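You operate a simulated robot arm through the tools that you are given. There is no shell and no other tool. Be economical: measure what you need, move in short steps, check, and stop when the job is done.

The job below is to be done with a simulated robot arm. You get a single attempt, and the scene is never put back.

JOB
Swap the post in the post stand for the green one and tighten the red knob.
Fine: the old post goes back in the rack.

The check looks at the end state, three seconds after you hand in, the way a careful person would. Anything else that was tipped, shoved, dropped, spilled or broken makes it a failure.

ROBOT AND FRAMES
A 7-joint arm with a two-finger parallel gripper on a trunk, on a base that drives. Base frame: it is fixed to the floor where the robot stands at the start and does not move with it; the origin is under the middle of the robot, x ahead of it, y to its left, z up. Readings come in cm, rad, newtons and seconds.
Its first joint turns from -2.897 to 2.897 rad. Places, roughly: post stand [80, 10, 30]; red stand knob [70, 10, 50]; socket of the post stand [80, 10, 50]. Payload 3.43 kg.
Tool frame: the origin (TCP) lies between the finger pads and is the grasp point; the fingertips stand 3 cm ahead of it; z points along the fingers, y is the line along which they close. The gripper opens to 9.4 cm. The fingers are 2.8 cm wide and 1 cm thick; the gripper's body (5 by 9.6 cm) begins 5.5 cm behind the TCP.
Orientation is told as [roll, pitch, yaw] about the base's x, y, z axes, in that order, counted from this pose: with the fingers straight down and closing along the base's y, the tool's x points along the base's -x, its y along +y and its z along -z.

CONTROLS
- The arm moves only by the tool send_rows. Its argument "steps" is one flat list of numbers, 7 for each row, row after row: the opening in per cent of the stroke, from 0 (shut) to 100 (fully open), then the shift along the base's x, y, z in m, then the turn, a rotation vector about the base's x, y, z in rad. In form: [hand, tx, ty, tz, rx, ry, rz, hand, tx, ty, tz, rx, ry, rz, ...]. A call has 1 to 20 rows; each row shifts and turns the commanded pose from where the row before left it. Each row takes 0.2 s and may step no farther than 5 cm and 0.15 rad from the row before; otherwise, or with a gripper value out of range, the whole call is refused. Where a pose cannot be reached the arm comes as near as it can. A force on the tool above 90 N (or 10 N above the force at the start of the call, whichever is more), or a blocked arm, ends the call early, and 0.2 s more pass. Each finger travels about 4.5 cm/s and halts on what it meets, pressing with about 37 N; the grip force reading is that of the motor and also rises with nothing between the fingers. The clock runs only during rows and for 0.2 s after the last one: add rows that do not move to give the fingers time. The reply holds the time, the measured pose of the TCP, the force on the tool along the base axes, the opening and the grip force, in the units named above and with some noise, with the torque about the TCP (base axes, N m) and any sound that the robot's microphone picked up.
- Cameras (640 x 400 px; columns grow to the right, rows downward): "scene" is now at [2.59, 26.18, 140.02]; the picture's right is [0.06, -1.00, 0.00], its down [-0.46, -0.03, -0.89] and it looks along [0.88, 0.05, -0.46] (base axes); focal length 229 px, centre (320, 200). "wrist" rides on the gripper at [7.6, 1.4, -10.3] in the tool frame; the picture's right is [-0.18, 0.98, 0.00], its down [-0.75, -0.14, -0.64] and it looks along [-0.63, -0.12, 0.77] (tool axes); focal length 243 px, centre (320, 200).
- get_image(camera): a new picture of that camera. No time passes.
- base_move(legs): drives the robot by 1 to 6 legs, each [ahead, turn to the left] in cm and rad, along the robot's own axes; the way and the turn of a leg run together, so that a leg with both is an arc; at most 150 cm and 3.142 rad a leg. The arm and the cameras ride along, it lands a little off, and it stops where it bumps. It gives what a move gives.
- aim_head(pan, tilt): turns the head with the scene camera to pan (to the left, within 2.094 rad either way) and tilt (down, from -0.506 to 1.204), counted from straight ahead of the robot. It gives what a move gives.
- locate(camera, pixels): for up to 12 pixels [column, row] of the newest picture of that camera ("zoom" is the newest enlarged one), the place [x, y, z] in the base frame of the surface seen there, good to about 0.2 cm. No time passes.
- enlarge(camera, box): a new picture of the part [left, top, right, bottom] of that camera's present view, enlarged. No time passes.
- job_done(): hands the job in; it is judged then, once.

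Go step by step. Measure first, check grasps and placings, and put right what went wrong. The budget is 80 turns and 48 pictures, counting those below and the enlarged ones. Unless the task says otherwise, let go and move clear before handing in, and close with one line.

The tools are called by a JSON object that holds its "fn" and its "kwargs". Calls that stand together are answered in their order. send_rows: Moves the arm, as the interface text tells. Its arguments: {"type":"object","properties":{"steps":{"type":"array","items":{"type":"number"}}},"required":["steps"]} The other tools are called the same way: base_move (legs) drives the base; aim_head (pan, tilt) turns the head that bears the scene camera; get_image (camera) takes a picture; locate (camera, pixels) gives the place of the surface under pixels of a picture; enlarge (camera, box) takes an enlarged picture of a part of a camera's view; job_done () hands the job in.

At the start:

```text
time: 0.0
tool_pos: [46.56, 38.46, 132.75]
orientation: [-0.001, -0.001, 0.0]
wrist_force: [-0.2, -0.1, 0.0]
moment: [0.01, 0.02, -0.01]
grip_width: 9.4
grip_force: 0.0
robot x, y, heading: [-0.16, 1.96, -0.002]
head pan, tilt: [0.056, 0.482]
```

scene: 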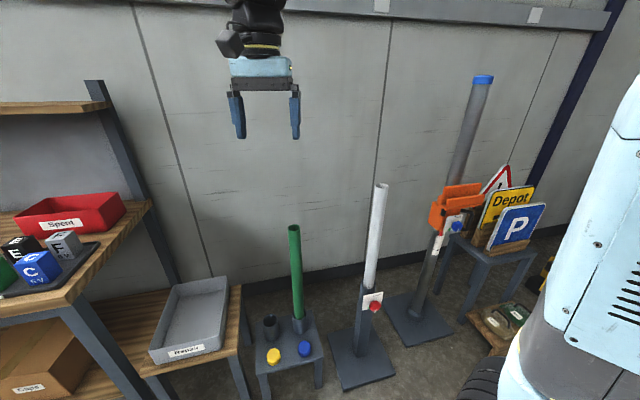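
wrist: 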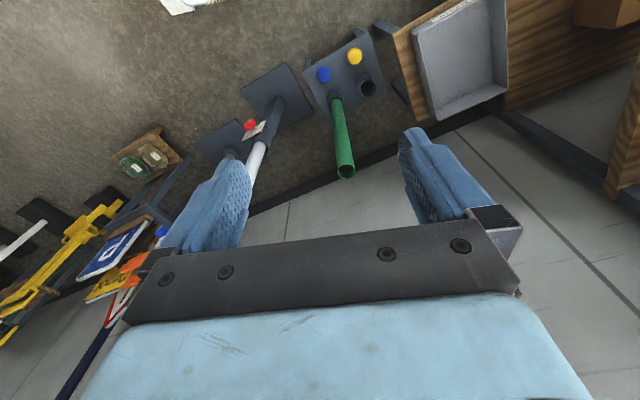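

The scene shows a white post in the stand (column ~375, rows 185-290) with a red knob at (375,307), and a green post in a rack at (297,230-330) with an empty hole at (270,322). I'll enlarge and measure them.

{"fn": "enlarge", "kwargs": {"camera": "scene", "box": [240, 170, 420, 400]}}

{"fn": "locate", "kwargs": {"camera": "scene", "pixels": [[382, 186], [378, 230], [371, 285], [375, 307], [293, 228], [297, 280], [298, 318], [270, 321], [273, 355], [305, 348], [362, 350], [372, 300]]}}

```text
1.74 times, centred on (330, 285) of scene
```

zoom: 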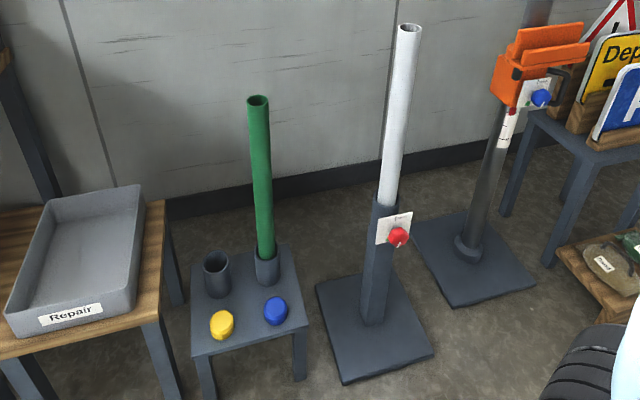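

```text
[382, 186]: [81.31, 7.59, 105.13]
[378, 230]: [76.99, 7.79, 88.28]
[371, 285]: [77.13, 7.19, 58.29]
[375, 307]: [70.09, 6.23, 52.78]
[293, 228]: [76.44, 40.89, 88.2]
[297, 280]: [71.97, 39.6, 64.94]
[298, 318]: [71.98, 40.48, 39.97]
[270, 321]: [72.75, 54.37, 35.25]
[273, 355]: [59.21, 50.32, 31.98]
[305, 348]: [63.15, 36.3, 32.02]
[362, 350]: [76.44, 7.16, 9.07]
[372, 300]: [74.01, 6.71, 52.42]
```

Key places measured; now I'll zoom on the knob and label to see how it's turned, and on the rack.

{"fn": "enlarge", "kwargs": {"camera": "scene", "box": [345, 270, 405, 330]}}

{"fn": "enlarge", "kwargs": {"camera": "scene", "box": [245, 300, 335, 370]}}

```text
6.67 times, centred on (375, 300) of scene
```

zoom: 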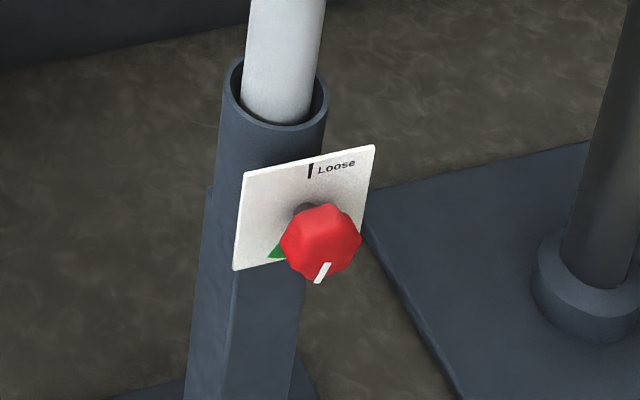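

```text
5.71 times, centred on (290, 335) of scene
```

zoom: 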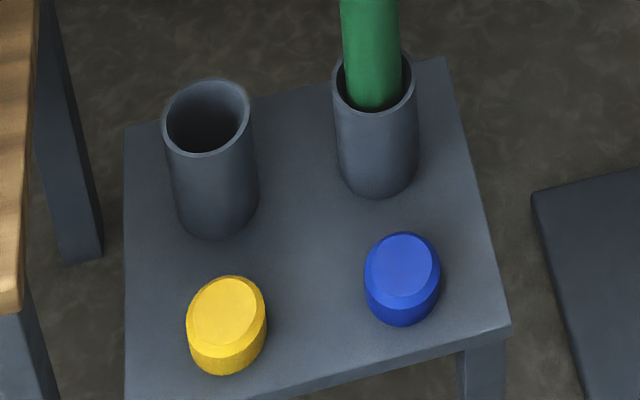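

The knob's pointer is at the bottom near a green mark, "Loose" mark is at the top. I'll measure the rack tubes in the zoom.

{"fn": "locate", "kwargs": {"camera": "zoom", "pixels": [[165, 120], [247, 112], [205, 81], [208, 156], [375, 112], [335, 85], [414, 85], [376, 20], [345, 20], [404, 20], [205, 130], [300, 200]]}}

{"fn": "enlarge", "kwargs": {"camera": "scene", "box": [345, 270, 405, 330]}}

{"fn": "locate", "kwargs": {"camera": "zoom", "pixels": [[244, 177], [372, 150], [236, 266], [360, 225], [320, 240], [275, 130], [228, 95], [326, 95], [330, 268], [247, 60], [318, 60], [283, 60]]}}

```text
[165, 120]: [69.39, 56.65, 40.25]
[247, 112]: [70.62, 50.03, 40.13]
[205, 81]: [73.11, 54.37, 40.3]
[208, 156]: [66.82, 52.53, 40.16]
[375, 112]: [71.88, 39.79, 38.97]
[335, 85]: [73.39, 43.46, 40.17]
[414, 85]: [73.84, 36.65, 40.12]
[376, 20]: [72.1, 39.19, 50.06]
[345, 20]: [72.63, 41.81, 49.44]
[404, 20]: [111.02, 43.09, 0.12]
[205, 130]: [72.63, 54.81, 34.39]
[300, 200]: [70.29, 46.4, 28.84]
```

```text
6.67 times, centred on (375, 300) of scene
```

zoom: 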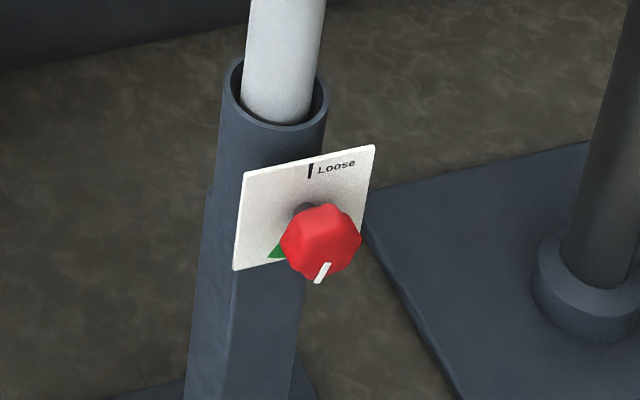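

```text
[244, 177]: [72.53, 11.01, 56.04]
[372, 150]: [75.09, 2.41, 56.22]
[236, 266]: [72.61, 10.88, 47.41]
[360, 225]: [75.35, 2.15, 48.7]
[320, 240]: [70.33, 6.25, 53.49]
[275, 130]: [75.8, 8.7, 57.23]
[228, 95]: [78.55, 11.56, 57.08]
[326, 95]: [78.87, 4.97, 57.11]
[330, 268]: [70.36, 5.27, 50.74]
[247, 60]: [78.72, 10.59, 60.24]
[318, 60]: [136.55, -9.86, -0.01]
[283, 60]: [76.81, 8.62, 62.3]
```

The label plate's normal tilts about 0.29 rad from -x; stand tube centre ≈ (79, 8.3), rim z 57; rack empty tube ≈ (70, 53.4), rim z 40. I'll bring the wrist camera in front of the knob to read the label.

{"fn": "send_rows", "kwargs": {"steps": [100, 0.006, -0.018, -0.04, 0, -0.1286, 0, 100, 0.006, -0.018, -0.04, 0, -0.1286, 0, 100, 0.006, -0.018, -0.04, 0, -0.1286, 0, 100, 0.006, -0.018, -0.04, 0, -0.1286, 0, 100, 0.006, -0.018, -0.04, 0, -0.1286, 0, 100, 0.006, -0.018, -0.04, 0, -0.1286, 0, 100, 0.006, -0.018, -0.04, 0, -0.1286, 0, 100, 0.006, -0.018, -0.04, 0, 0, 0.145, 100, 0.006, -0.018, -0.04, 0, 0, 0.145, 100, 0.006, -0.018, -0.04, 0, 0, 0, 100, 0.006, -0.018, -0.04, 0, 0, 0, 100, 0.006, -0.018, -0.04, 0, 0, 0, 100, 0.006, -0.018, -0.04, 0, 0, 0, 100, 0.006, -0.018, -0.04, 0, 0, 0, 100, 0.006, -0.018, -0.04, 0, 0, 0, 100, 0.006, -0.018, -0.04, 0, 0, 0, 100, 0.006, -0.018, -0.04, 0, 0, 0, 100, 0.006, -0.018, -0.04, 0, 0, 0, 100, 0.006, -0.018, -0.04, 0, 0, 0, 100, 0.006, -0.018, -0.04, 0, 0, 0]}}

{"fn": "get_image", "kwargs": {"camera": "wrist"}}

```text
time: 4.2
tool_pos: [71.41, 5.92, 63.3]
orientation: [0.011, -0.884, 0.289]
wrist_force: [-0.8, -0.4, 1.1]
moment: [0.01, 0.04, 0.03]
grip_width: 9.39
grip_force: 0.0
out of reach, approached as far as the arm can: row 8, 9, 10, 11, 12, 17, 18, 19, 20
robot x, y, heading: [-0.07, 2.08, 0.001]
head pan, tilt: [0.056, 0.482]
```

```text
41 pictures are left
```

wrist: 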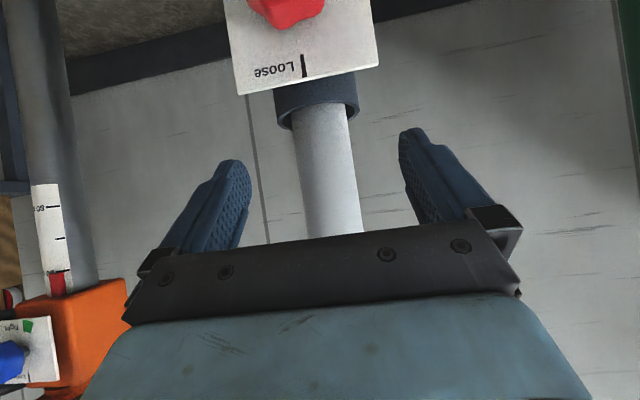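

The arm couldn't hold the requested pose (too close for that tilt) and ended at (71.4, 5.9, 63.3) with the fingers open astride the post, no contact. I'll back the base 30 cm for better room.

{"fn": "base_move", "kwargs": {"legs": [[-30, 0]]}}

{"fn": "get_image", "kwargs": {"camera": "scene"}}

{"fn": "get_image", "kwargs": {"camera": "wrist"}}

```text
time: 6.3
tool_pos: [40.85, 5.95, 63.43]
orientation: [0.008, -0.886, 0.292]
wrist_force: [-0.8, 0.3, 0.7]
moment: [0.02, 0.0, -0.02]
grip_width: 9.4
grip_force: 0.0
robot x, y, heading: [-30.66, 2.22, 0.006]
head pan, tilt: [0.056, 0.482]
```

```text
40 pictures are left
```

scene: 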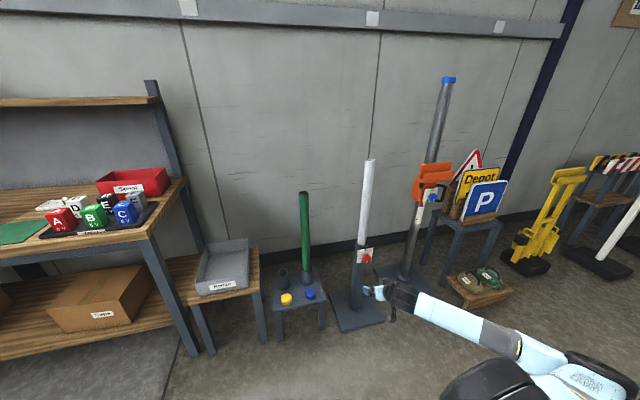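

```text
39 pictures are left
```

wrist: 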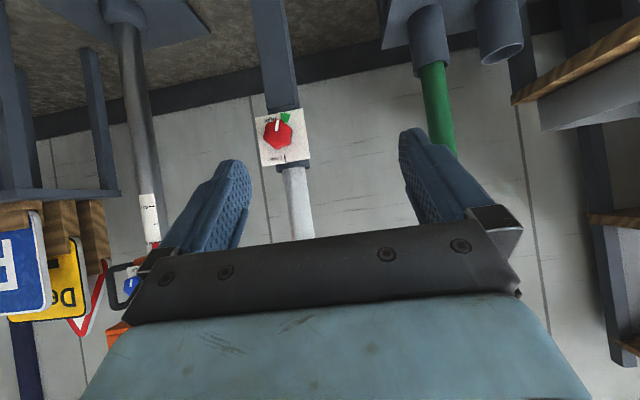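

The wrist view now shows the knob at (278,133) head-on (upside-down). I'll enlarge it.

{"fn": "enlarge", "kwargs": {"camera": "wrist", "box": [245, 100, 325, 175]}}

{"fn": "locate", "kwargs": {"camera": "wrist", "pixels": [[278, 133], [262, 115], [303, 112], [268, 160], [307, 155], [290, 166], [296, 200]]}}

```text
5.33 times, centred on (285, 138) of wrist
```

zoom: 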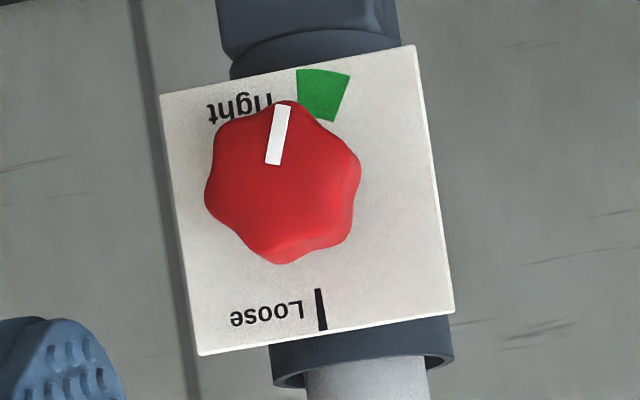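

```text
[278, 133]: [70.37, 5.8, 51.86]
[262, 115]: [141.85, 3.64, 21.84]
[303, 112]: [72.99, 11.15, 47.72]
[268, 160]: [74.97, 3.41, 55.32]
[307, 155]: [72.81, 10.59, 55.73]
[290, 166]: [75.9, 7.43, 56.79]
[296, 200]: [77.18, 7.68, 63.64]
```

Right-side-up, "Loose" is at 12 o'clock, the green "Tight" zone at ~6:30 with the pointer in it. I'll bring the tool level (pitch −π/2) at knob height here in the clear.

{"fn": "send_rows", "kwargs": {"steps": [100, 0.02, -0.01, -0.0228, 0.0395, -0.131, 0, 100, 0.02, -0.01, -0.0228, 0.0395, -0.131, 0, 100, 0.02, -0.01, -0.0228, 0.0395, -0.131, 0, 100, 0.02, -0.01, -0.0228, 0.0395, -0.131, 0, 100, 0.02, -0.01, -0.0228, 0.0395, -0.131, 0, 100, 0, 0, 0, 0, 0, 0]}}

```text
time: 7.7
tool_pos: [58.08, -15.3, 69.07]
orientation: [0.056, -1.46, 0.353]
wrist_force: [0.6, 0.2, 0.0]
moment: [0.01, -0.02, 0.02]
grip_width: 9.39
grip_force: 0.1
out of reach, approached as far as the arm can: row 1, 2, 3, 4, 5
robot x, y, heading: [-30.78, 2.08, 0.005]
head pan, tilt: [0.056, 0.482]
```

The arm can't hold a level tool this close and low (a wrist limit probably); the pose drifted to (58, −15, 69). I'll try a more extended pose nearer in front of the knob and see how it follows.

{"fn": "send_rows", "kwargs": {"steps": [100, 0.01, 0.032, -0.008, 0, 0, 0, 100, 0.01, 0.032, -0.008, 0, 0, 0, 100, 0.01, 0.032, -0.008, 0, 0, 0, 100, 0.01, 0.032, -0.008, 0, 0, 0, 100, 0.01, 0.032, -0.008, 0, 0, 0, 100, 0, 0, 0, 0, 0, 0]}}

{"fn": "get_image", "kwargs": {"camera": "scene"}}

```text
time: 9.1
tool_pos: [66.61, -8.13, 74.53]
orientation: [0.052, -1.471, 0.341]
wrist_force: [-0.4, 0.2, -0.3]
moment: [-0.03, -0.03, -0.05]
grip_width: 9.4
grip_force: 0.0
out of reach, approached as far as the arm can: row 1, 2, 3, 4, 5
robot x, y, heading: [-30.88, 2.38, 0.003]
head pan, tilt: [0.056, 0.482]
```

```text
37 pictures are left
```

scene: 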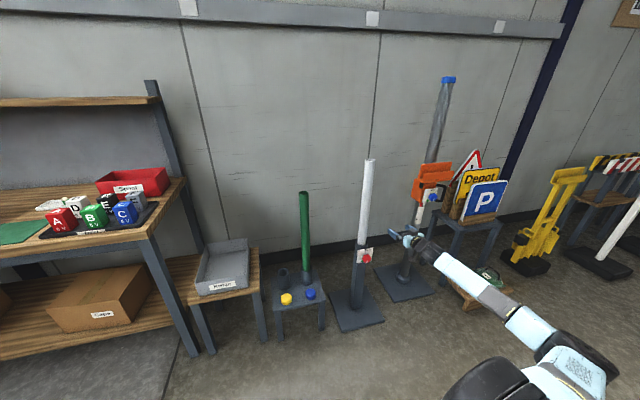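

The arm looks well stretched from a shoulder on the right side. I'll locate its links to understand its geometry.

{"fn": "locate", "kwargs": {"camera": "scene", "pixels": [[575, 375], [600, 370], [550, 345], [530, 325], [490, 297], [460, 272], [435, 252], [415, 237], [402, 235], [480, 385]]}}

{"fn": "aim_head", "kwargs": {"pan": -0.5, "tilt": 0.9}}

{"fn": "get_image", "kwargs": {"camera": "scene"}}

```text
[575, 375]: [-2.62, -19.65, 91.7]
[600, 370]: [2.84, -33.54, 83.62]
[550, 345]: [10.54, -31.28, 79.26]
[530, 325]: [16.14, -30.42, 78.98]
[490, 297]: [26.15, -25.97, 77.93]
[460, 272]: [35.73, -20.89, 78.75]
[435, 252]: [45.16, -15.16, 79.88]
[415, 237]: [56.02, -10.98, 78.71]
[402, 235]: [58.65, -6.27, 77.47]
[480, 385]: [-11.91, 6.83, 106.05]
```

```text
time: 10.1
tool_pos: [66.61, -8.09, 74.49]
orientation: [0.049, -1.471, 0.344]
wrist_force: [0.6, -0.8, -0.9]
moment: [0.0, 0.03, -0.01]
grip_width: 9.42
grip_force: 0.1
robot x, y, heading: [-30.98, 1.8, 0.0]
head pan, tilt: [-0.499, 0.901]
```

```text
36 pictures are left
```

scene: 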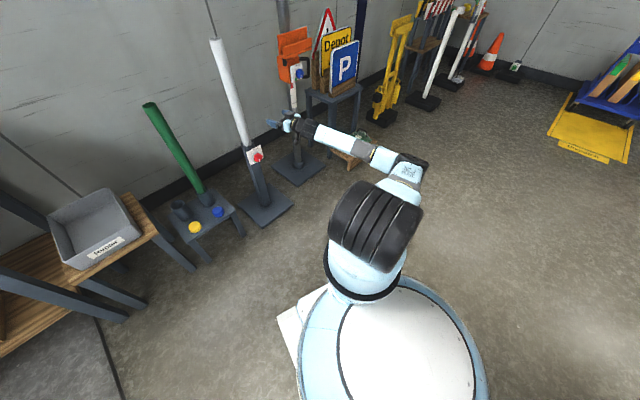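

The elbow is swung out to the right and a level tool is not reachable low down. New plan: work with the tool pointing down — posts gripped from above by their tops, the knob gripped radially from above and rolled in strokes about its axis. I'll bring the tool back to pointing down, up and back.

{"fn": "send_rows", "kwargs": {"steps": [100, -0.02, 0.01, 0.03, -0.041, 0.125, 0, 100, -0.02, 0.01, 0.03, -0.041, 0.125, 0, 100, -0.02, 0.01, 0.03, -0.041, 0.125, 0, 100, -0.02, 0.01, 0.03, -0.041, 0.125, 0, 100, -0.02, 0.01, 0.03, -0.041, 0.125, 0, 100, -0.02, 0.01, 0.03, -0.041, 0.125, 0, 100, -0.02, 0.01, 0.03, -0.041, 0.125, 0, 100, -0.02, 0.01, 0.03, -0.041, 0.125, 0, 100, -0.02, 0.01, 0.03, -0.041, 0.125, 0, 100, -0.02, 0.01, 0.03, -0.041, 0.125, 0, 100, -0.02, 0.01, 0.03, -0.041, 0.125, 0]}}

{"fn": "aim_head", "kwargs": {"pan": 0.0, "tilt": 0.5}}

{"fn": "get_image", "kwargs": {"camera": "scene"}}

```text
time: 12.4
tool_pos: [44.51, 2.71, 107.57]
orientation: [0.059, -0.04, 0.317]
wrist_force: [0.4, -1.5, -0.7]
moment: [0.08, 0.03, -0.04]
grip_width: 9.4
grip_force: 0.0
robot x, y, heading: [-30.95, 2.1, 0.005]
head pan, tilt: [-0.499, 0.901]
```

```text
time: 13.4
tool_pos: [44.56, 2.67, 107.54]
orientation: [0.058, -0.043, 0.319]
wrist_force: [-0.1, 0.1, 1.2]
moment: [0.0, 0.0, -0.02]
grip_width: 9.37
grip_force: 0.1
robot x, y, heading: [-30.79, 1.95, 0.001]
head pan, tilt: [0.0, 0.499]
```

```text
35 pictures are left
```

scene: 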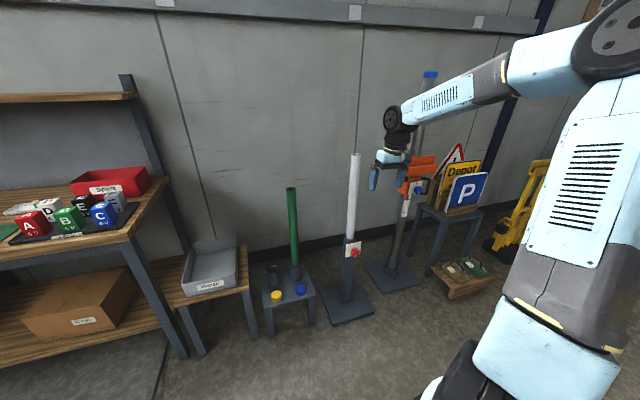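

Tool is pointing down in a good elbow-up posture at (44.5, 2.7, 107.5). I'll drive ahead 15 cm, then go to a pose with pitch −0.5 above/before the knob.

{"fn": "base_move", "kwargs": {"legs": [[15, 0]]}}

{"fn": "send_rows", "kwargs": {"steps": [100, 0.0045, 0.001, -0.0425, 0.0189, -0.114, -0.0068, 100, 0.0045, 0.001, -0.0425, 0.0189, -0.114, -0.0068, 100, 0.0045, 0.001, -0.0425, 0.0189, -0.114, -0.0068, 100, 0.0045, 0.001, -0.0425, 0.0189, -0.114, -0.0068, 100, 0.0045, 0.001, -0.0425, 0, 0, 0, 100, 0.0045, 0.001, -0.0425, 0, 0, 0, 100, 0.0045, 0.001, -0.0425, 0, 0, 0, 100, 0.0045, 0.001, -0.0425, 0, 0, 0, 100, 0.0045, 0.001, -0.0425, 0, 0, 0, 100, 0.0045, 0.001, -0.0425, 0, 0, 0]}}

{"fn": "get_image", "kwargs": {"camera": "wrist"}}

```text
time: 14.8
tool_pos: [59.83, 2.83, 107.62]
orientation: [0.06, -0.045, 0.318]
wrist_force: [-0.3, -0.1, 0.4]
moment: [-0.02, 0.02, 0.01]
grip_width: 9.41
grip_force: 0.0
robot x, y, heading: [-15.63, 2.17, 0.002]
head pan, tilt: [0.0, 0.499]
```

```text
time: 17.0
tool_pos: [64.47, 3.82, 65.14]
orientation: [-0.012, -0.501, 0.31]
wrist_force: [0.0, -0.7, 0.5]
moment: [0.01, 0.01, 0.02]
grip_width: 9.4
grip_force: 0.1
robot x, y, heading: [-15.21, 2.52, 0.002]
head pan, tilt: [0.0, 0.499]
```

```text
34 pictures are left
```

wrist: 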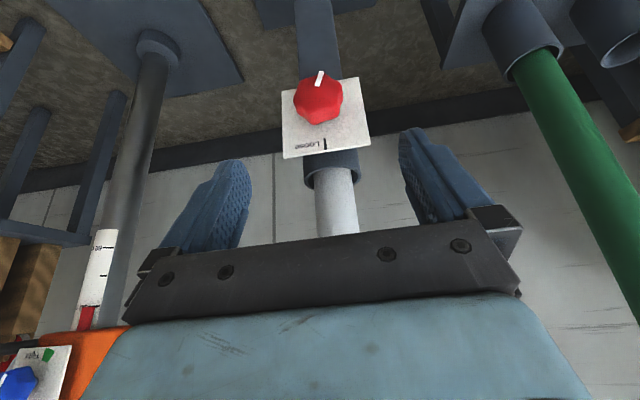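

The reach is good here; the knob shows at (319,99). I'll enlarge for lobe directions and re-measure its places.

{"fn": "enlarge", "kwargs": {"camera": "wrist", "box": [270, 55, 380, 165]}}

{"fn": "locate", "kwargs": {"camera": "wrist", "pixels": [[319, 95], [297, 100], [342, 98], [320, 118], [320, 78], [287, 140], [284, 152], [368, 138], [358, 85], [325, 144]]}}

```text
3.64 times, centred on (325, 110) of wrist
```

zoom: 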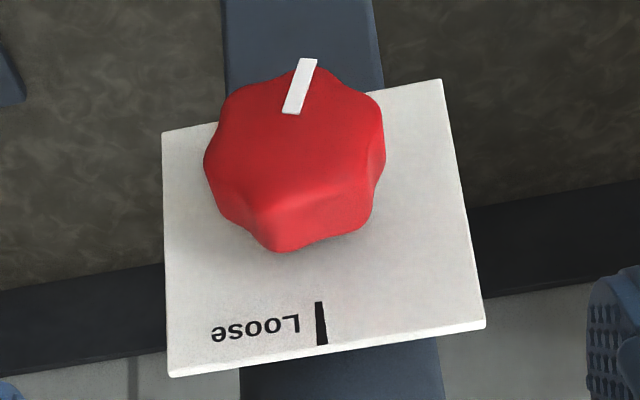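

```text
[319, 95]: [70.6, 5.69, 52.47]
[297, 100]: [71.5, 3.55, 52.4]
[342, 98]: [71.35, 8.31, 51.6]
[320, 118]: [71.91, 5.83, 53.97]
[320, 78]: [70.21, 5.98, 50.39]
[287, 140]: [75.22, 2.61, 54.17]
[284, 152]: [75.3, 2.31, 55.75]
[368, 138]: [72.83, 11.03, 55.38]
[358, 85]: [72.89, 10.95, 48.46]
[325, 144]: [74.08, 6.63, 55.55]
```

Six lobes, the pointer on one of them; opposite lobe points ~16° right of up. I'll roll 0.28 rad about the knob axis, and approach with the open fingers straddling the knob.

{"fn": "send_rows", "kwargs": {"steps": [100, 0.0087, -0.0125, -0.0155, 0.139, 0.04, -0.009, 100, 0.0087, -0.0125, -0.0155, 0.139, 0.04, -0.009, 100, 0.0093, 0.0089, -0.0202, 0, 0, 0, 100, 0.0093, 0.0089, -0.0202, 0, 0, 0, 100, 0.0093, 0.0089, -0.0202, 0, 0, 0, 100, 0.0093, 0.0089, -0.0202, 0, 0, 0, 100, 0.0093, 0.0089, -0.0202, 0, 0, 0]}}

{"fn": "get_image", "kwargs": {"camera": "wrist"}}

```text
time: 18.6
tool_pos: [70.57, 5.9, 52.11]
orientation: [0.315, -0.484, 0.136]
wrist_force: [-0.2, -1.9, 0.0]
moment: [-0.01, -0.01, 0.01]
grip_width: 9.39
grip_force: 0.1
robot x, y, heading: [-15.92, 1.85, 0.002]
head pan, tilt: [0.0, 0.499]
```

```text
32 pictures are left
```

wrist: 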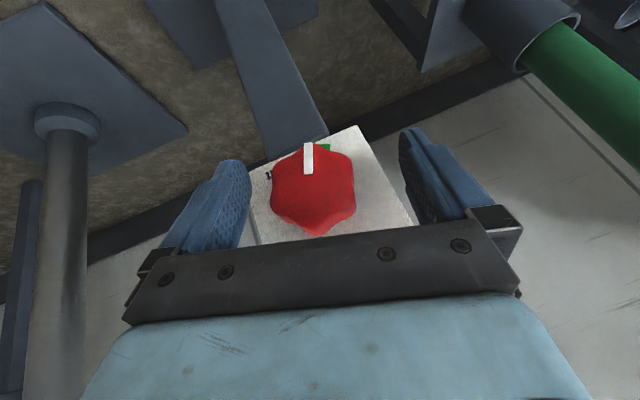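

The knob sits between the fingers with its flats parallel to the pads (pointer at (308,158) along the tool). I'll close on it.

{"fn": "send_rows", "kwargs": {"steps": [0, 0, 0, 0, 0, 0, 0, 0, 0, 0, 0, 0, 0, 0, 0, 0, 0, 0, 0, 0, 0, 0, 0, 0, 0, 0, 0, 0]}}

{"fn": "get_image", "kwargs": {"camera": "wrist"}}

```text
time: 19.6
tool_pos: [70.83, 5.37, 51.9]
orientation: [0.312, -0.485, 0.134]
wrist_force: [13.1, -35.0, -11.3]
moment: [-0.19, -0.09, 0.15]
grip_width: 4.91
grip_force: 39.8
robot x, y, heading: [-15.61, 2.67, -0.002]
head pan, tilt: [0.0, 0.499]
```

```text
31 pictures are left
```

wrist: 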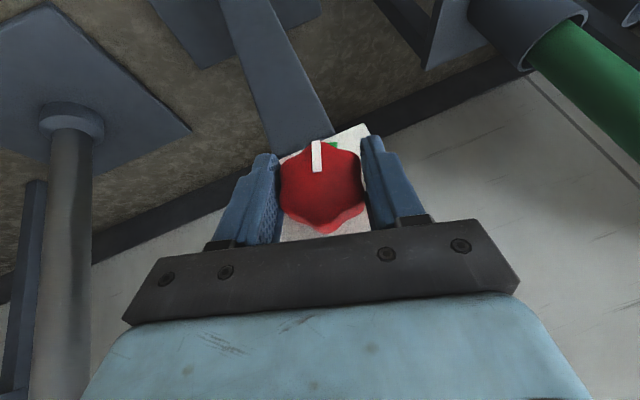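

Gripped (4.91 cm), but with a 38 N side load since the tool was ~0.5 cm to the left. I'll relax the command by that offset.

{"fn": "send_rows", "kwargs": {"steps": [0, 0.0022, -0.005, -0.002, 0, 0, 0, 0, 0, 0, 0, 0, 0, 0]}}

```text
time: 20.2
tool_pos: [70.89, 5.37, 51.97]
orientation: [0.317, -0.484, 0.138]
wrist_force: [-12.7, -19.1, 14.4]
moment: [-0.27, 0.6, 0.36]
grip_width: 4.91
grip_force: 44.7
robot x, y, heading: [-15.39, 2.15, 0.001]
head pan, tilt: [0.0, 0.499]
```

Load reduced. Now the first loosening turn: −0.42 rad about the knob axis.

{"fn": "send_rows", "kwargs": {"steps": [0, 0, -0.001, 0, -0.134, -0.0403, 0, 0, 0, -0.001, 0, -0.134, -0.0403, 0, 0, 0, 0, 0, -0.134, -0.0403, 0, 0, 0, 0, 0, 0, 0, 0]}}

{"fn": "get_image", "kwargs": {"camera": "wrist"}}

```text
time: 21.2
tool_pos: [70.89, 5.54, 51.97]
orientation: [-0.159, -0.503, 0.371]
wrist_force: [-18.2, 31.5, 35.4]
moment: [0.33, -0.52, 1.05]
grip_width: 4.95
grip_force: 44.7
robot x, y, heading: [-15.26, 2.31, 0.001]
head pan, tilt: [0.0, 0.499]
```

```text
30 pictures are left
```

wrist: 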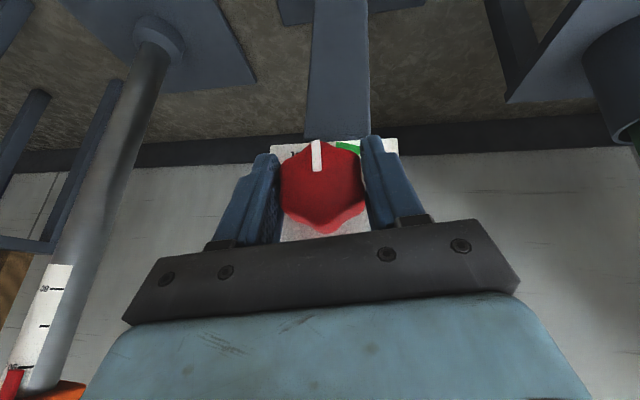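

The knob turned with the gripper (green mark now left behind at (347,147)). Continuing the stroke with small load relief.

{"fn": "send_rows", "kwargs": {"steps": [0, -0.002, 0.003, 0.003, -0.134, -0.0403, 0, 0, 0, 0, 0, -0.134, -0.0403, 0, 0, 0, 0, 0, -0.134, -0.0403, 0, 0, 0, 0, 0, 0, 0, 0]}}

```text
time: 22.2
tool_pos: [70.75, 5.8, 51.87]
orientation: [-0.623, -0.427, 0.58]
wrist_force: [8.6, 37.7, -6.3]
moment: [0.27, -0.31, 1.17]
grip_width: 4.9
grip_force: 45.0
robot x, y, heading: [-15.41, 2.26, 0.003]
head pan, tilt: [0.0, 0.499]
```

Turning goes well; three more rows with relief in +y.

{"fn": "send_rows", "kwargs": {"steps": [0, 0.001, 0.004, 0, -0.134, -0.0403, 0, 0, 0, 0.001, 0, -0.134, -0.0403, 0, 0, 0, 0.001, 0, -0.134, -0.0403, 0, 0, 0, 0, 0, 0, 0, 0]}}

{"fn": "get_image", "kwargs": {"camera": "wrist"}}

```text
time: 23.2
tool_pos: [70.73, 5.91, 51.73]
orientation: [-1.04, -0.272, 0.721]
wrist_force: [-7.8, 15.9, -26.6]
moment: [-0.12, 0.86, 1.2]
grip_width: 4.87
grip_force: 45.0
robot x, y, heading: [-15.82, 2.44, 0.001]
head pan, tilt: [0.0, 0.499]
```

```text
29 pictures are left
```

wrist: 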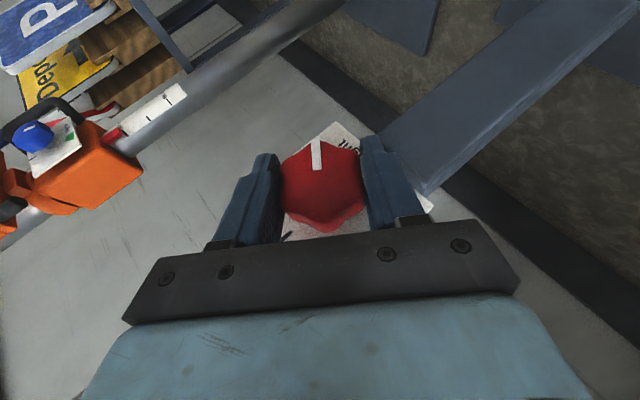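

Turned ~72° so far. Two more rows, then release, and swing back 120° in place with fingers open for the second stroke.

{"fn": "send_rows", "kwargs": {"steps": [0, -0.0005, 0.001, -0.002, -0.134, -0.0403, 0, 0, 0, 0.001, -0.001, -0.134, -0.0403, 0, 0, 0, 0, 0, 0, 0, 0, 100, 0, 0, 0, 0, 0, 0, 100, 0, 0, 0, 0, 0, 0, 100, 0, 0, 0, 0, 0, 0, 100, 0, 0, 0, 0, 0, 0]}}

{"fn": "get_image", "kwargs": {"camera": "wrist"}}

```text
time: 24.8
tool_pos: [70.47, 5.82, 51.35]
orientation: [-1.203, -0.181, 0.743]
wrist_force: [0.1, 0.2, 0.0]
moment: [-0.03, 0.02, 0.01]
grip_width: 9.41
grip_force: 0.1
out of reach, approached as far as the arm can: row 2
robot x, y, heading: [-15.31, 1.89, 0.001]
head pan, tilt: [0.0, 0.499]
```

```text
28 pictures are left
```

wrist: 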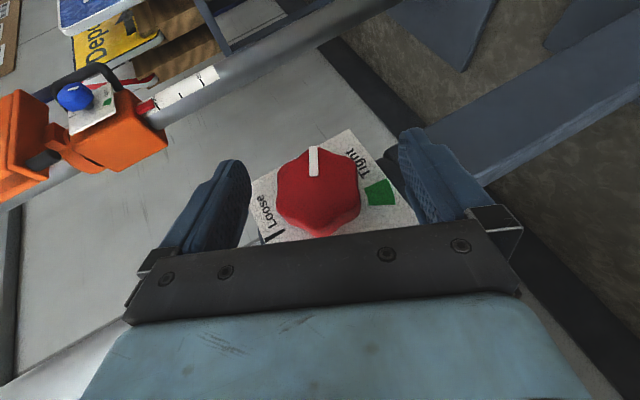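

Released; pointer has turned ~90° from the green mark. Now swinging back +120° around the axis with open fingers, re-centring slightly.

{"fn": "send_rows", "kwargs": {"steps": [100, 0.0003, -0.0002, 0.0005, 0.1335, 0.0402, 0, 100, 0.0003, -0.0002, 0.0005, 0.1335, 0.0402, 0, 100, 0.0003, -0.0002, 0.0005, 0.1335, 0.0402, 0, 100, 0.0003, -0.0002, 0.0005, 0.1335, 0.0402, 0, 100, 0.0003, -0.0002, 0.0005, 0.1335, 0.0402, 0, 100, 0.0003, -0.0002, 0.0005, 0.1335, 0.0402, 0, 100, 0.0003, -0.0002, 0.0005, 0.1335, 0.0402, 0, 100, 0.0003, -0.0002, 0.0005, 0.1335, 0.0402, 0, 100, 0.0003, -0.0002, 0.0005, 0.1335, 0.0402, 0, 100, 0.0003, -0.0002, 0.0005, 0.1335, 0.0402, 0, 100, 0, 0, 0, 0.1335, 0.0402, 0, 100, 0, 0, 0, 0.1335, 0.0402, 0, 100, 0, 0, 0, 0.1335, 0.0402, 0, 100, 0, 0, 0, 0.1335, 0.0402, 0, 100, 0, 0, 0, 0.1335, 0.0402, 0]}}

{"fn": "get_image", "kwargs": {"camera": "wrist"}}

```text
time: 28.0
tool_pos: [70.7, 5.71, 51.95]
orientation: [0.988, -0.286, -0.103]
wrist_force: [0.0, 0.1, -0.3]
moment: [-0.03, 0.01, -0.02]
grip_width: 9.39
grip_force: 0.1
robot x, y, heading: [-15.55, 2.32, 0.001]
head pan, tilt: [0.0, 0.499]
```

```text
27 pictures are left
```

wrist: 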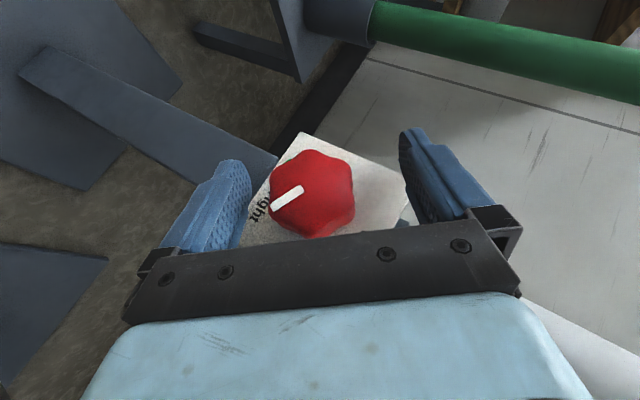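

Lobes are again parallel to the fingers. Shift ~0.4 cm to centre, close, and begin stroke two.

{"fn": "send_rows", "kwargs": {"steps": [100, 0.0007, -0.0022, -0.0032, 0, 0, 0, 0, 0, 0, 0, 0, 0, 0, 0, 0, 0, 0, 0, 0, 0, 0, 0, 0, 0, 0, 0, 0, 0, 0, 0, 0, 0, 0, 0, 0, 0, 0, 0, -0.134, -0.0403, 0, 0, 0, 0, 0, -0.134, -0.0403, 0, 0, 0, 0, 0, -0.134, -0.0403, 0, 0, 0, 0, 0, 0, 0, 0]}}

```text
time: 30.0
tool_pos: [70.98, 5.43, 51.63]
orientation: [0.56, -0.422, 0.044]
wrist_force: [12.3, -6.2, -3.1]
moment: [0.01, -0.17, 0.05]
grip_width: 5.07
grip_force: 44.9
robot x, y, heading: [-15.17, 2.41, -0.0]
head pan, tilt: [0.0, 0.499]
```

Low load and low torque – the knob is moving freely. Continue the stroke.

{"fn": "send_rows", "kwargs": {"steps": [0, 0, 0, 0, -0.134, -0.0403, 0, 0, 0, 0, 0.0005, -0.134, -0.0403, 0, 0, 0, 0.0005, 0, -0.134, -0.0403, 0, 0, 0, 0, 0.0005, -0.134, -0.0403, 0, 0, 0, 0.0005, 0, -0.134, -0.0403, 0, 0, 0, 0, 0, -0.134, -0.0403, 0, 0, 0, 0, 0, 0, 0, 0]}}

{"fn": "get_image", "kwargs": {"camera": "wrist"}}

```text
time: 31.6
tool_pos: [70.88, 5.56, 51.82]
orientation: [-0.373, -0.455, 0.468]
wrist_force: [14.0, 1.9, 14.2]
moment: [-0.21, 0.67, 0.15]
grip_width: 4.98
grip_force: 44.8
robot x, y, heading: [-15.57, 2.07, -0.001]
head pan, tilt: [0.0, 0.499]
```

```text
26 pictures are left
```

wrist: 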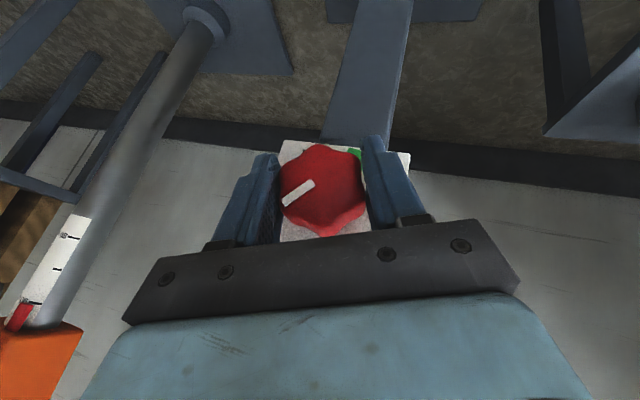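

Pointer is about 36° short of the "Loose" mark. Finish with 4.5 rows, then look.

{"fn": "send_rows", "kwargs": {"steps": [0, 0, 0.0005, 0, -0.134, -0.0403, 0, 0, 0, 0, 0, -0.134, -0.0403, 0, 0, 0, 0.0005, 0, -0.134, -0.0403, 0, 0, 0, 0, 0, -0.134, -0.0403, 0, 0, 0, 0, 0, -0.06, -0.018, 0, 0, 0, 0, 0, 0, 0, 0]}}

{"fn": "get_image", "kwargs": {"camera": "wrist"}}

```text
time: 33.0
tool_pos: [70.85, 5.87, 51.81]
orientation: [-1.011, -0.27, 0.703]
wrist_force: [-6.8, 21.1, 9.6]
moment: [0.0, 0.12, 0.53]
grip_width: 4.9
grip_force: 45.5
robot x, y, heading: [-15.55, 1.97, -0.001]
head pan, tilt: [0.0, 0.499]
```

```text
25 pictures are left
```

wrist: 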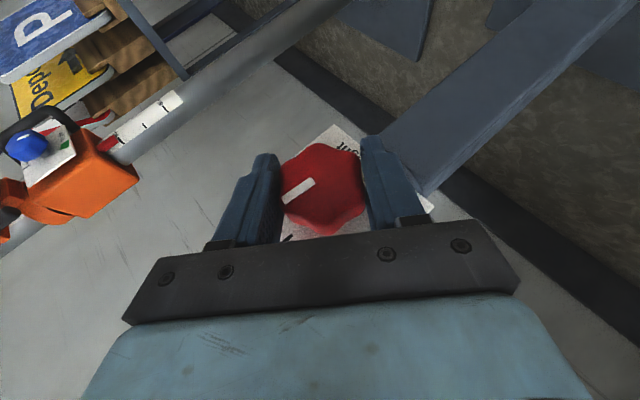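

The pointer looks nearly at the Loose mark (287,237). One small extra row, then release and look.

{"fn": "send_rows", "kwargs": {"steps": [0, 0, 0.0015, 0, -0.115, -0.0346, 0, 0, 0, 0, 0, 0, 0, 0, 100, 0, 0, 0, 0, 0, 0, 100, 0, 0, 0, 0, 0, 0, 100, 0, 0, 0, 0, 0, 0, 100, 0, 0, 0, 0, 0, 0]}}

{"fn": "enlarge", "kwargs": {"camera": "wrist", "box": [230, 120, 430, 250]}}

```text
time: 34.4
tool_pos: [70.78, 5.97, 51.68]
orientation: [-1.123, -0.221, 0.727]
wrist_force: [0.0, -0.8, -0.3]
moment: [-0.01, 0.02, -0.02]
grip_width: 9.4
grip_force: 0.0
robot x, y, heading: [-15.53, 2.25, 0.004]
head pan, tilt: [0.0, 0.499]
```

```text
3.08 times, centred on (330, 185) of wrist
```

zoom: 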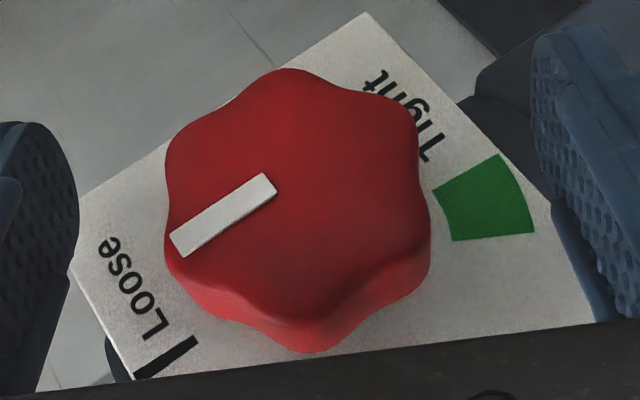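

The pointer lines up with the "Loose" mark. Now I back off along the tool and rise above the posts with the tool pointing straight down.

{"fn": "send_rows", "kwargs": {"steps": [100, -0.0238, 0.021, 0.0145, 0, 0, 0, 100, -0.0238, 0.021, 0.0145, 0, 0, 0, 100, -0.0238, 0.021, 0.0145, 0, 0, 0, 100, -0.0238, 0.021, 0.0145, 0, 0, 0, 100, 0, -0.0045, 0.041, 0.1278, 0.0384, 0, 100, 0, -0.0045, 0.041, 0.1278, 0.0384, 0, 100, 0, -0.0045, 0.041, 0.1278, 0.0384, 0, 100, 0, -0.0045, 0.041, 0.1278, 0.0384, 0, 100, 0, -0.0045, 0.041, 0.1278, 0.0384, 0, 100, 0, -0.0045, 0.041, 0.1278, 0.0384, 0, 100, 0, -0.0045, 0.041, 0.1278, 0.0384, 0, 100, 0, -0.0045, 0.041, 0.1278, 0.0384, 0, 100, 0, -0.0045, 0.041, -0.036, 0.1196, 0, 100, 0, -0.0045, 0.041, -0.036, 0.1196, 0, 100, 0, -0.0045, 0.041, -0.036, 0.1196, 0, 100, 0, -0.0045, 0.041, -0.036, 0.1196, 0, 100, 0, -0.0045, 0.041, 0, 0, -0.146, 100, 0, -0.0045, 0.041, 0, 0, -0.146]}}

{"fn": "get_image", "kwargs": {"camera": "scene"}}

{"fn": "locate", "kwargs": {"camera": "scene", "pixels": [[320, 200]]}}

```text
time: 38.2
tool_pos: [61.35, 8.21, 114.94]
orientation: [-0.005, 0.014, 0.008]
wrist_force: [0.7, -0.4, -1.2]
moment: [-0.01, 0.04, 0.0]
grip_width: 9.4
grip_force: 0.2
robot x, y, heading: [-15.57, 1.97, -0.002]
head pan, tilt: [0.0, 0.499]
```

```text
23 pictures are left
```

scene: 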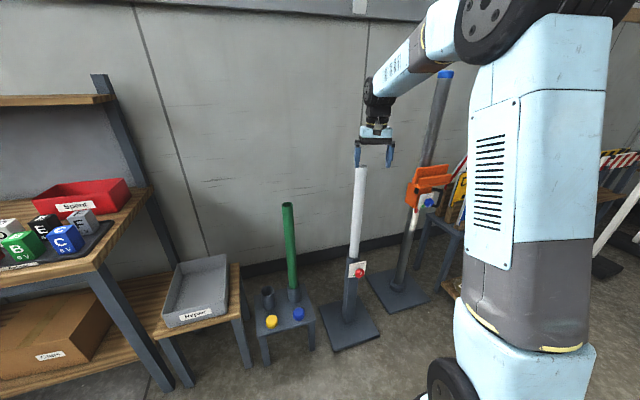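

```text
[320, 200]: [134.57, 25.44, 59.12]
```

Tool is down at z 115. I'll measure the white and green posts' edges near tops and lower down.

{"fn": "enlarge", "kwargs": {"camera": "scene", "box": [270, 140, 390, 215]}}

{"fn": "locate", "kwargs": {"camera": "scene", "pixels": [[360, 166], [360, 171], [355, 176], [365, 176], [359, 200], [356, 245], [287, 205], [288, 211], [283, 215], [293, 215], [290, 250], [293, 285]]}}

```text
5.33 times, centred on (330, 178) of scene
```

zoom: 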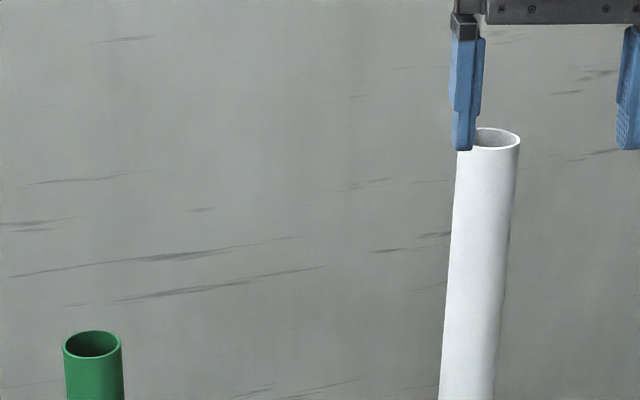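

```text
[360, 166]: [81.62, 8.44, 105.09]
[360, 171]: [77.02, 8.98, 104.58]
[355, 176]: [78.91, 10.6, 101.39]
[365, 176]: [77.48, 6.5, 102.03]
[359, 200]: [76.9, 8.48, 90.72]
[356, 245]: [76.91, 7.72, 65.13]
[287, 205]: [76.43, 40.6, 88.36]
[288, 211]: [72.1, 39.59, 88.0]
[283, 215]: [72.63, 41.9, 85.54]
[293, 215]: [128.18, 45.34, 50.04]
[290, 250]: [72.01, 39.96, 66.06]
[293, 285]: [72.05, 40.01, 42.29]
```

{"fn": "locate", "kwargs": {"camera": "zoom", "pixels": [[478, 150], [498, 151], [517, 142], [512, 131], [490, 128], [470, 200], [455, 200], [510, 200], [64, 348], [120, 346], [92, 357], [92, 332]]}}

```text
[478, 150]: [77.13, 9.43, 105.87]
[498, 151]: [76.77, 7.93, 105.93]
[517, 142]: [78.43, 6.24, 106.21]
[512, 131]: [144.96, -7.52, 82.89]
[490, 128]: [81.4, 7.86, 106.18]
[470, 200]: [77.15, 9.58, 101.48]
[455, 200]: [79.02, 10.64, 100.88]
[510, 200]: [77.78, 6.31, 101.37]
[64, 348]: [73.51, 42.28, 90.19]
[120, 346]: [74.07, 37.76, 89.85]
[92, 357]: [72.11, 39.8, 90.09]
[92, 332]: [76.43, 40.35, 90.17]
```

White post: centre (79.1, 8.37), r 2.27, top 106; green: centre (74.27, 40.0), top 90.1. I'll drive ahead 15 cm for reach, staying above the post tops.

{"fn": "base_move", "kwargs": {"legs": [[15, 0]]}}

```text
time: 39.6
tool_pos: [76.63, 8.1, 114.98]
orientation: [-0.005, 0.012, 0.004]
wrist_force: [-0.2, -0.3, 0.0]
moment: [0.05, 0.01, -0.02]
grip_width: 9.39
grip_force: 0.1
robot x, y, heading: [-0.47, 1.93, 0.001]
head pan, tilt: [0.0, 0.499]
```

Now align over the white post and descend to TCP z≈102.2, then close gently.

{"fn": "send_rows", "kwargs": {"steps": [100, 0.0247, 0.0026, 0, 0.004, -0.012, -0.004, 100, 0, 0, -0.032, 0, 0, 0, 100, 0, 0, -0.032, 0, 0, 0, 100, 0, 0, -0.032, 0, 0, 0, 100, 0, 0, -0.032, 0, 0, 0, 100, 0, 0, 0, 0, 0, 0]}}

{"fn": "get_image", "kwargs": {"camera": "wrist"}}

```text
time: 41.0
tool_pos: [78.99, 8.2, 102.39]
orientation: [-0.003, 0.002, 0.001]
wrist_force: [0.0, 0.4, -0.6]
moment: [-0.01, -0.01, 0.0]
grip_width: 9.43
grip_force: 0.1
robot x, y, heading: [-0.43, 2.38, -0.002]
head pan, tilt: [0.0, 0.499]
```

```text
21 pictures are left
```

wrist: 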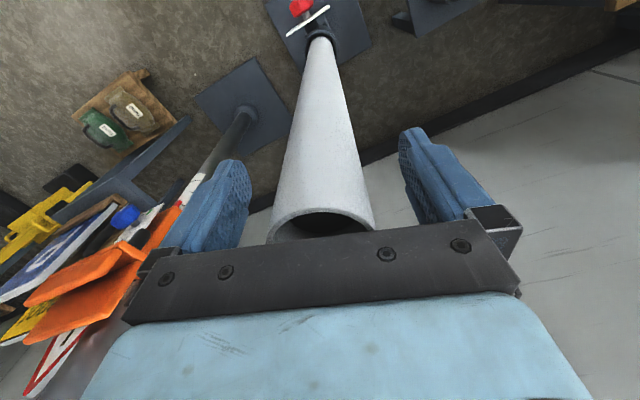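

The post is well centred between the fingers. Closing.

{"fn": "send_rows", "kwargs": {"steps": [0, 0, 0.001, 0, 0, 0, 0, 0, 0, 0, 0, 0, 0, 0, 0, 0, 0, 0, 0, 0, 0, 0, 0, 0, 0, 0, 0, 0, 0, 0, 0, 0, 0, 0, 0]}}

```text
time: 42.2
tool_pos: [78.89, 8.24, 102.36]
orientation: [-0.002, 0.001, 0.0]
wrist_force: [0.2, -0.9, -0.3]
moment: [0.0, -0.14, -0.04]
grip_width: 4.99
grip_force: 36.8
robot x, y, heading: [-0.1, 2.56, -0.001]
head pan, tilt: [0.0, 0.499]
```

Gripped at 4.99 cm with almost no side load. Lift 3 cm and check.

{"fn": "send_rows", "kwargs": {"steps": [0, 0, 0, 0.01, 0, 0, 0, 0, 0, 0, 0.02, 0, 0, 0, 0, 0, 0, 0, 0, 0, 0]}}

```text
time: 43.0
tool_pos: [78.81, 8.31, 105.44]
orientation: [-0.001, 0.003, 0.001]
wrist_force: [-1.5, -0.7, -5.6]
moment: [-0.02, 0.02, 0.0]
grip_width: 4.99
grip_force: 37.1
robot x, y, heading: [-0.31, 1.89, 0.001]
head pan, tilt: [0.0, 0.499]
```

The post comes up freely (weight ~5.5 N). Lift on to clear the stand.

{"fn": "send_rows", "kwargs": {"steps": [0, 0, 0, 0.03, 0, 0, 0, 0, 0, 0, 0.03, 0, 0, 0, 0, 0, 0, 0.03, 0, 0, 0, 0, 0, 0, 0.03, 0, 0, 0, 0, 0, 0, 0.02, 0, 0, 0, 0, 0, 0, 0, 0, 0, 0]}}

{"fn": "get_image", "kwargs": {"camera": "scene"}}

```text
time: 44.4
tool_pos: [78.88, 8.35, 119.49]
orientation: [-0.002, 0.004, 0.001]
wrist_force: [-0.5, 0.5, -5.5]
moment: [-0.01, 0.03, -0.01]
grip_width: 5.01
grip_force: 36.9
robot x, y, heading: [-0.28, 2.08, -0.005]
head pan, tilt: [0.0, 0.499]
```

```text
20 pictures are left
```

scene: 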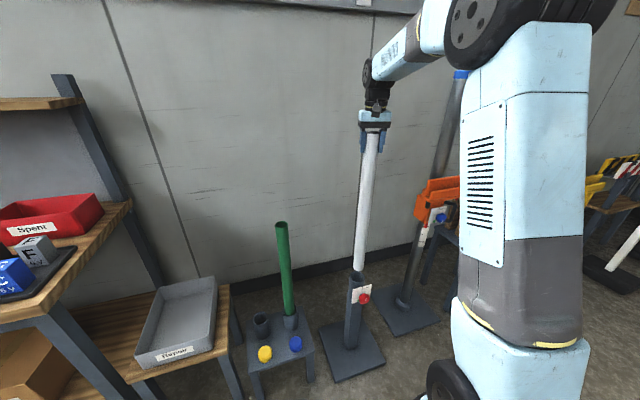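

Post is close to or out of the tube at (357,272). I'll enlarge to check the bottom and measure it and the tubes.

{"fn": "enlarge", "kwargs": {"camera": "scene", "box": [240, 240, 400, 340]}}

{"fn": "locate", "kwargs": {"camera": "zoom", "pixels": [[472, 120], [468, 60], [468, 95], [453, 143], [497, 143], [60, 318], [123, 320], [88, 295], [92, 345], [178, 310], [227, 310], [205, 326]]}}

```text
4.00 times, centred on (320, 290) of scene
```

zoom: 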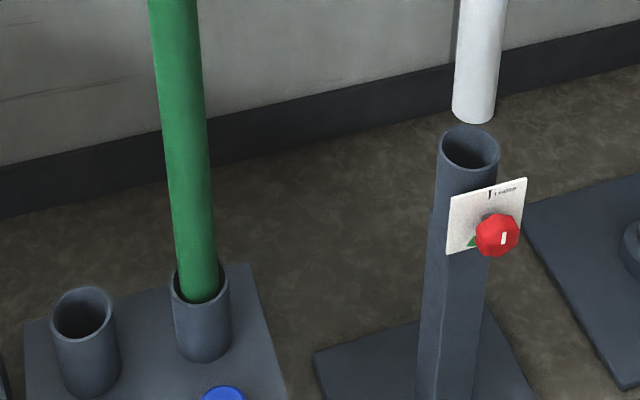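

```text
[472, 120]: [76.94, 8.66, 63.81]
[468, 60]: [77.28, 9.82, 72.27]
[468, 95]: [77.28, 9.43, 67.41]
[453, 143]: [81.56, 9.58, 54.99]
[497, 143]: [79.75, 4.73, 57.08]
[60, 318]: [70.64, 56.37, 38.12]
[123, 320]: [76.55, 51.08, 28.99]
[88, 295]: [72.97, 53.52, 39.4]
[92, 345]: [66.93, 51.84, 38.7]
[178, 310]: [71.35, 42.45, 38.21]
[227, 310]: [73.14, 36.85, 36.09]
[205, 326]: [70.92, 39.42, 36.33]
```

Post bottom at z≈63, hanging straight, clear of the tube (rim 57). Re-measure the empty rack tube's rim in this zoom.

{"fn": "locate", "kwargs": {"camera": "zoom", "pixels": [[55, 312], [113, 308], [84, 289], [85, 339], [62, 330], [106, 330], [65, 297], [104, 297], [84, 337], [57, 318]]}}

```text
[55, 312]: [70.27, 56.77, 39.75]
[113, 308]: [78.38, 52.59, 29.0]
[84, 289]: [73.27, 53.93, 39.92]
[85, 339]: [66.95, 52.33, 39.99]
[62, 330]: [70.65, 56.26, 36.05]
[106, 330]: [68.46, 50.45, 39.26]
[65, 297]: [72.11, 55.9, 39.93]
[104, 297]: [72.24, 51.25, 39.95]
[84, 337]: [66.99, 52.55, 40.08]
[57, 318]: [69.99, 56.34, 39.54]
```

Empty tube centre ≈ (70.05, 53.45). I'll carry the post around in front of the green one (via x≈60) to just above the empty tube.

{"fn": "send_rows", "kwargs": {"steps": [0, -0.047, 0, 0, 0, 0, 0, 0, -0.047, 0, 0, 0, 0, 0, 0, -0.047, 0, 0, 0, 0, 0, 0, -0.047, 0, 0, 0, 0, 0, 0, 0, 0.045, 0, 0, 0, 0, 0, 0, 0.045, 0, 0, 0, 0, 0, 0, 0.045, 0, 0, 0, 0, 0, 0, 0.045, 0, 0, 0, 0, 0, 0, 0.045, 0, 0, 0, 0, 0, 0, 0.045, 0, 0, 0, 0, 0, 0, 0.045, 0, 0, 0, 0, 0, 0, 0.045, 0, 0, 0, 0, 0, 0, 0.045, 0, 0, 0, 0, 0, 0, 0.045, 0, 0, 0, 0, 0, 0.032, 0, 0, 0, 0, 0, 0, 0.032, 0, 0, 0, 0, 0, 0, 0.0315, 0, 0, 0, 0, 0, 0, 0, 0, 0, 0, 0, 0]}}

{"fn": "aim_head", "kwargs": {"pan": 0.35, "tilt": 0.65}}

{"fn": "get_image", "kwargs": {"camera": "scene"}}

```text
time: 48.2
tool_pos: [69.93, 53.43, 119.24]
orientation: [-0.003, 0.004, 0.001]
wrist_force: [-0.6, -0.3, -5.9]
moment: [0.03, 0.05, -0.01]
grip_width: 5.01
grip_force: 37.4
robot x, y, heading: [-0.7, 2.28, -0.001]
head pan, tilt: [0.0, 0.499]
```

```text
time: 49.0
tool_pos: [69.75, 53.55, 119.27]
orientation: [-0.001, 0.003, 0.003]
wrist_force: [-1.0, 0.7, -6.3]
moment: [-0.02, 0.04, 0.0]
grip_width: 5.0
grip_force: 37.0
robot x, y, heading: [-0.54, 2.43, -0.002]
head pan, tilt: [0.351, 0.649]
```

```text
18 pictures are left
```

scene: 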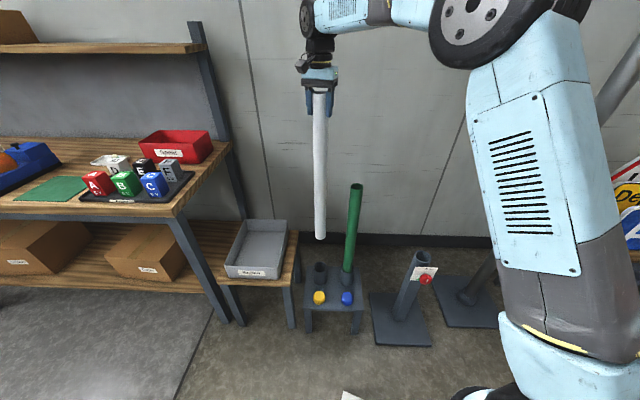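

Post is hanging above the tube at (320,275). Lower to about 3 cm above the rim and measure the alignment.

{"fn": "send_rows", "kwargs": {"steps": [0, 0, 0, -0.0325, 0, 0, 0, 0, 0, 0, -0.0325, 0, 0, 0, 0, 0, 0, -0.0325, 0, 0, 0, 0, 0, 0, -0.0325, 0, 0, 0, 0, 0, 0, -0.0325, 0, 0, 0, 0, 0, 0, -0.0325, 0, 0, 0, 0, 0, 0, 0, 0, 0, 0]}}

{"fn": "enlarge", "kwargs": {"camera": "scene", "box": [290, 225, 370, 310]}}

```text
time: 50.6
tool_pos: [69.64, 53.52, 99.76]
orientation: [-0.002, 0.002, 0.002]
wrist_force: [0.1, -0.7, -6.9]
moment: [0.0, 0.0, -0.04]
grip_width: 4.99
grip_force: 36.5
robot x, y, heading: [-0.61, 2.32, 0.002]
head pan, tilt: [0.351, 0.649]
```

```text
4.71 times, centred on (330, 268) of scene
```

zoom: 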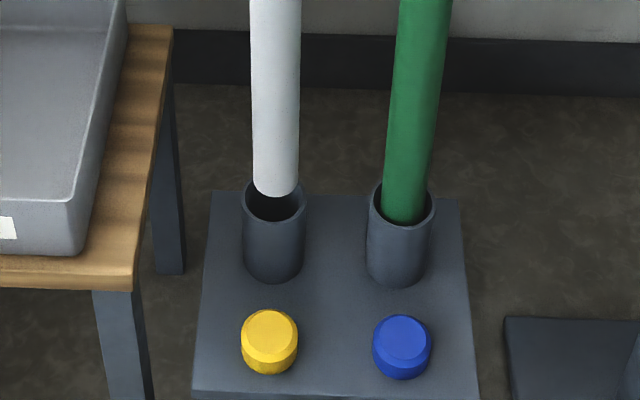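

{"fn": "locate", "kwargs": {"camera": "zoom", "pixels": [[276, 192], [255, 150], [297, 150], [276, 150], [244, 203], [305, 203], [275, 220], [276, 210], [248, 195], [302, 193], [402, 220], [400, 180]]}}

```text
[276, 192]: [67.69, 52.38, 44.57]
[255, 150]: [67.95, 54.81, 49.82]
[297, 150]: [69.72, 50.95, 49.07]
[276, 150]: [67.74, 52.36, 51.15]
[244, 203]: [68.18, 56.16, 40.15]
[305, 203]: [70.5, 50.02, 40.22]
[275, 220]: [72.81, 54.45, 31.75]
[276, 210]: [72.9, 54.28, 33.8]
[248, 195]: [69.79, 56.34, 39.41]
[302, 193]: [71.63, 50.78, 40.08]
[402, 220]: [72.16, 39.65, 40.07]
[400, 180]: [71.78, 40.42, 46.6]
```

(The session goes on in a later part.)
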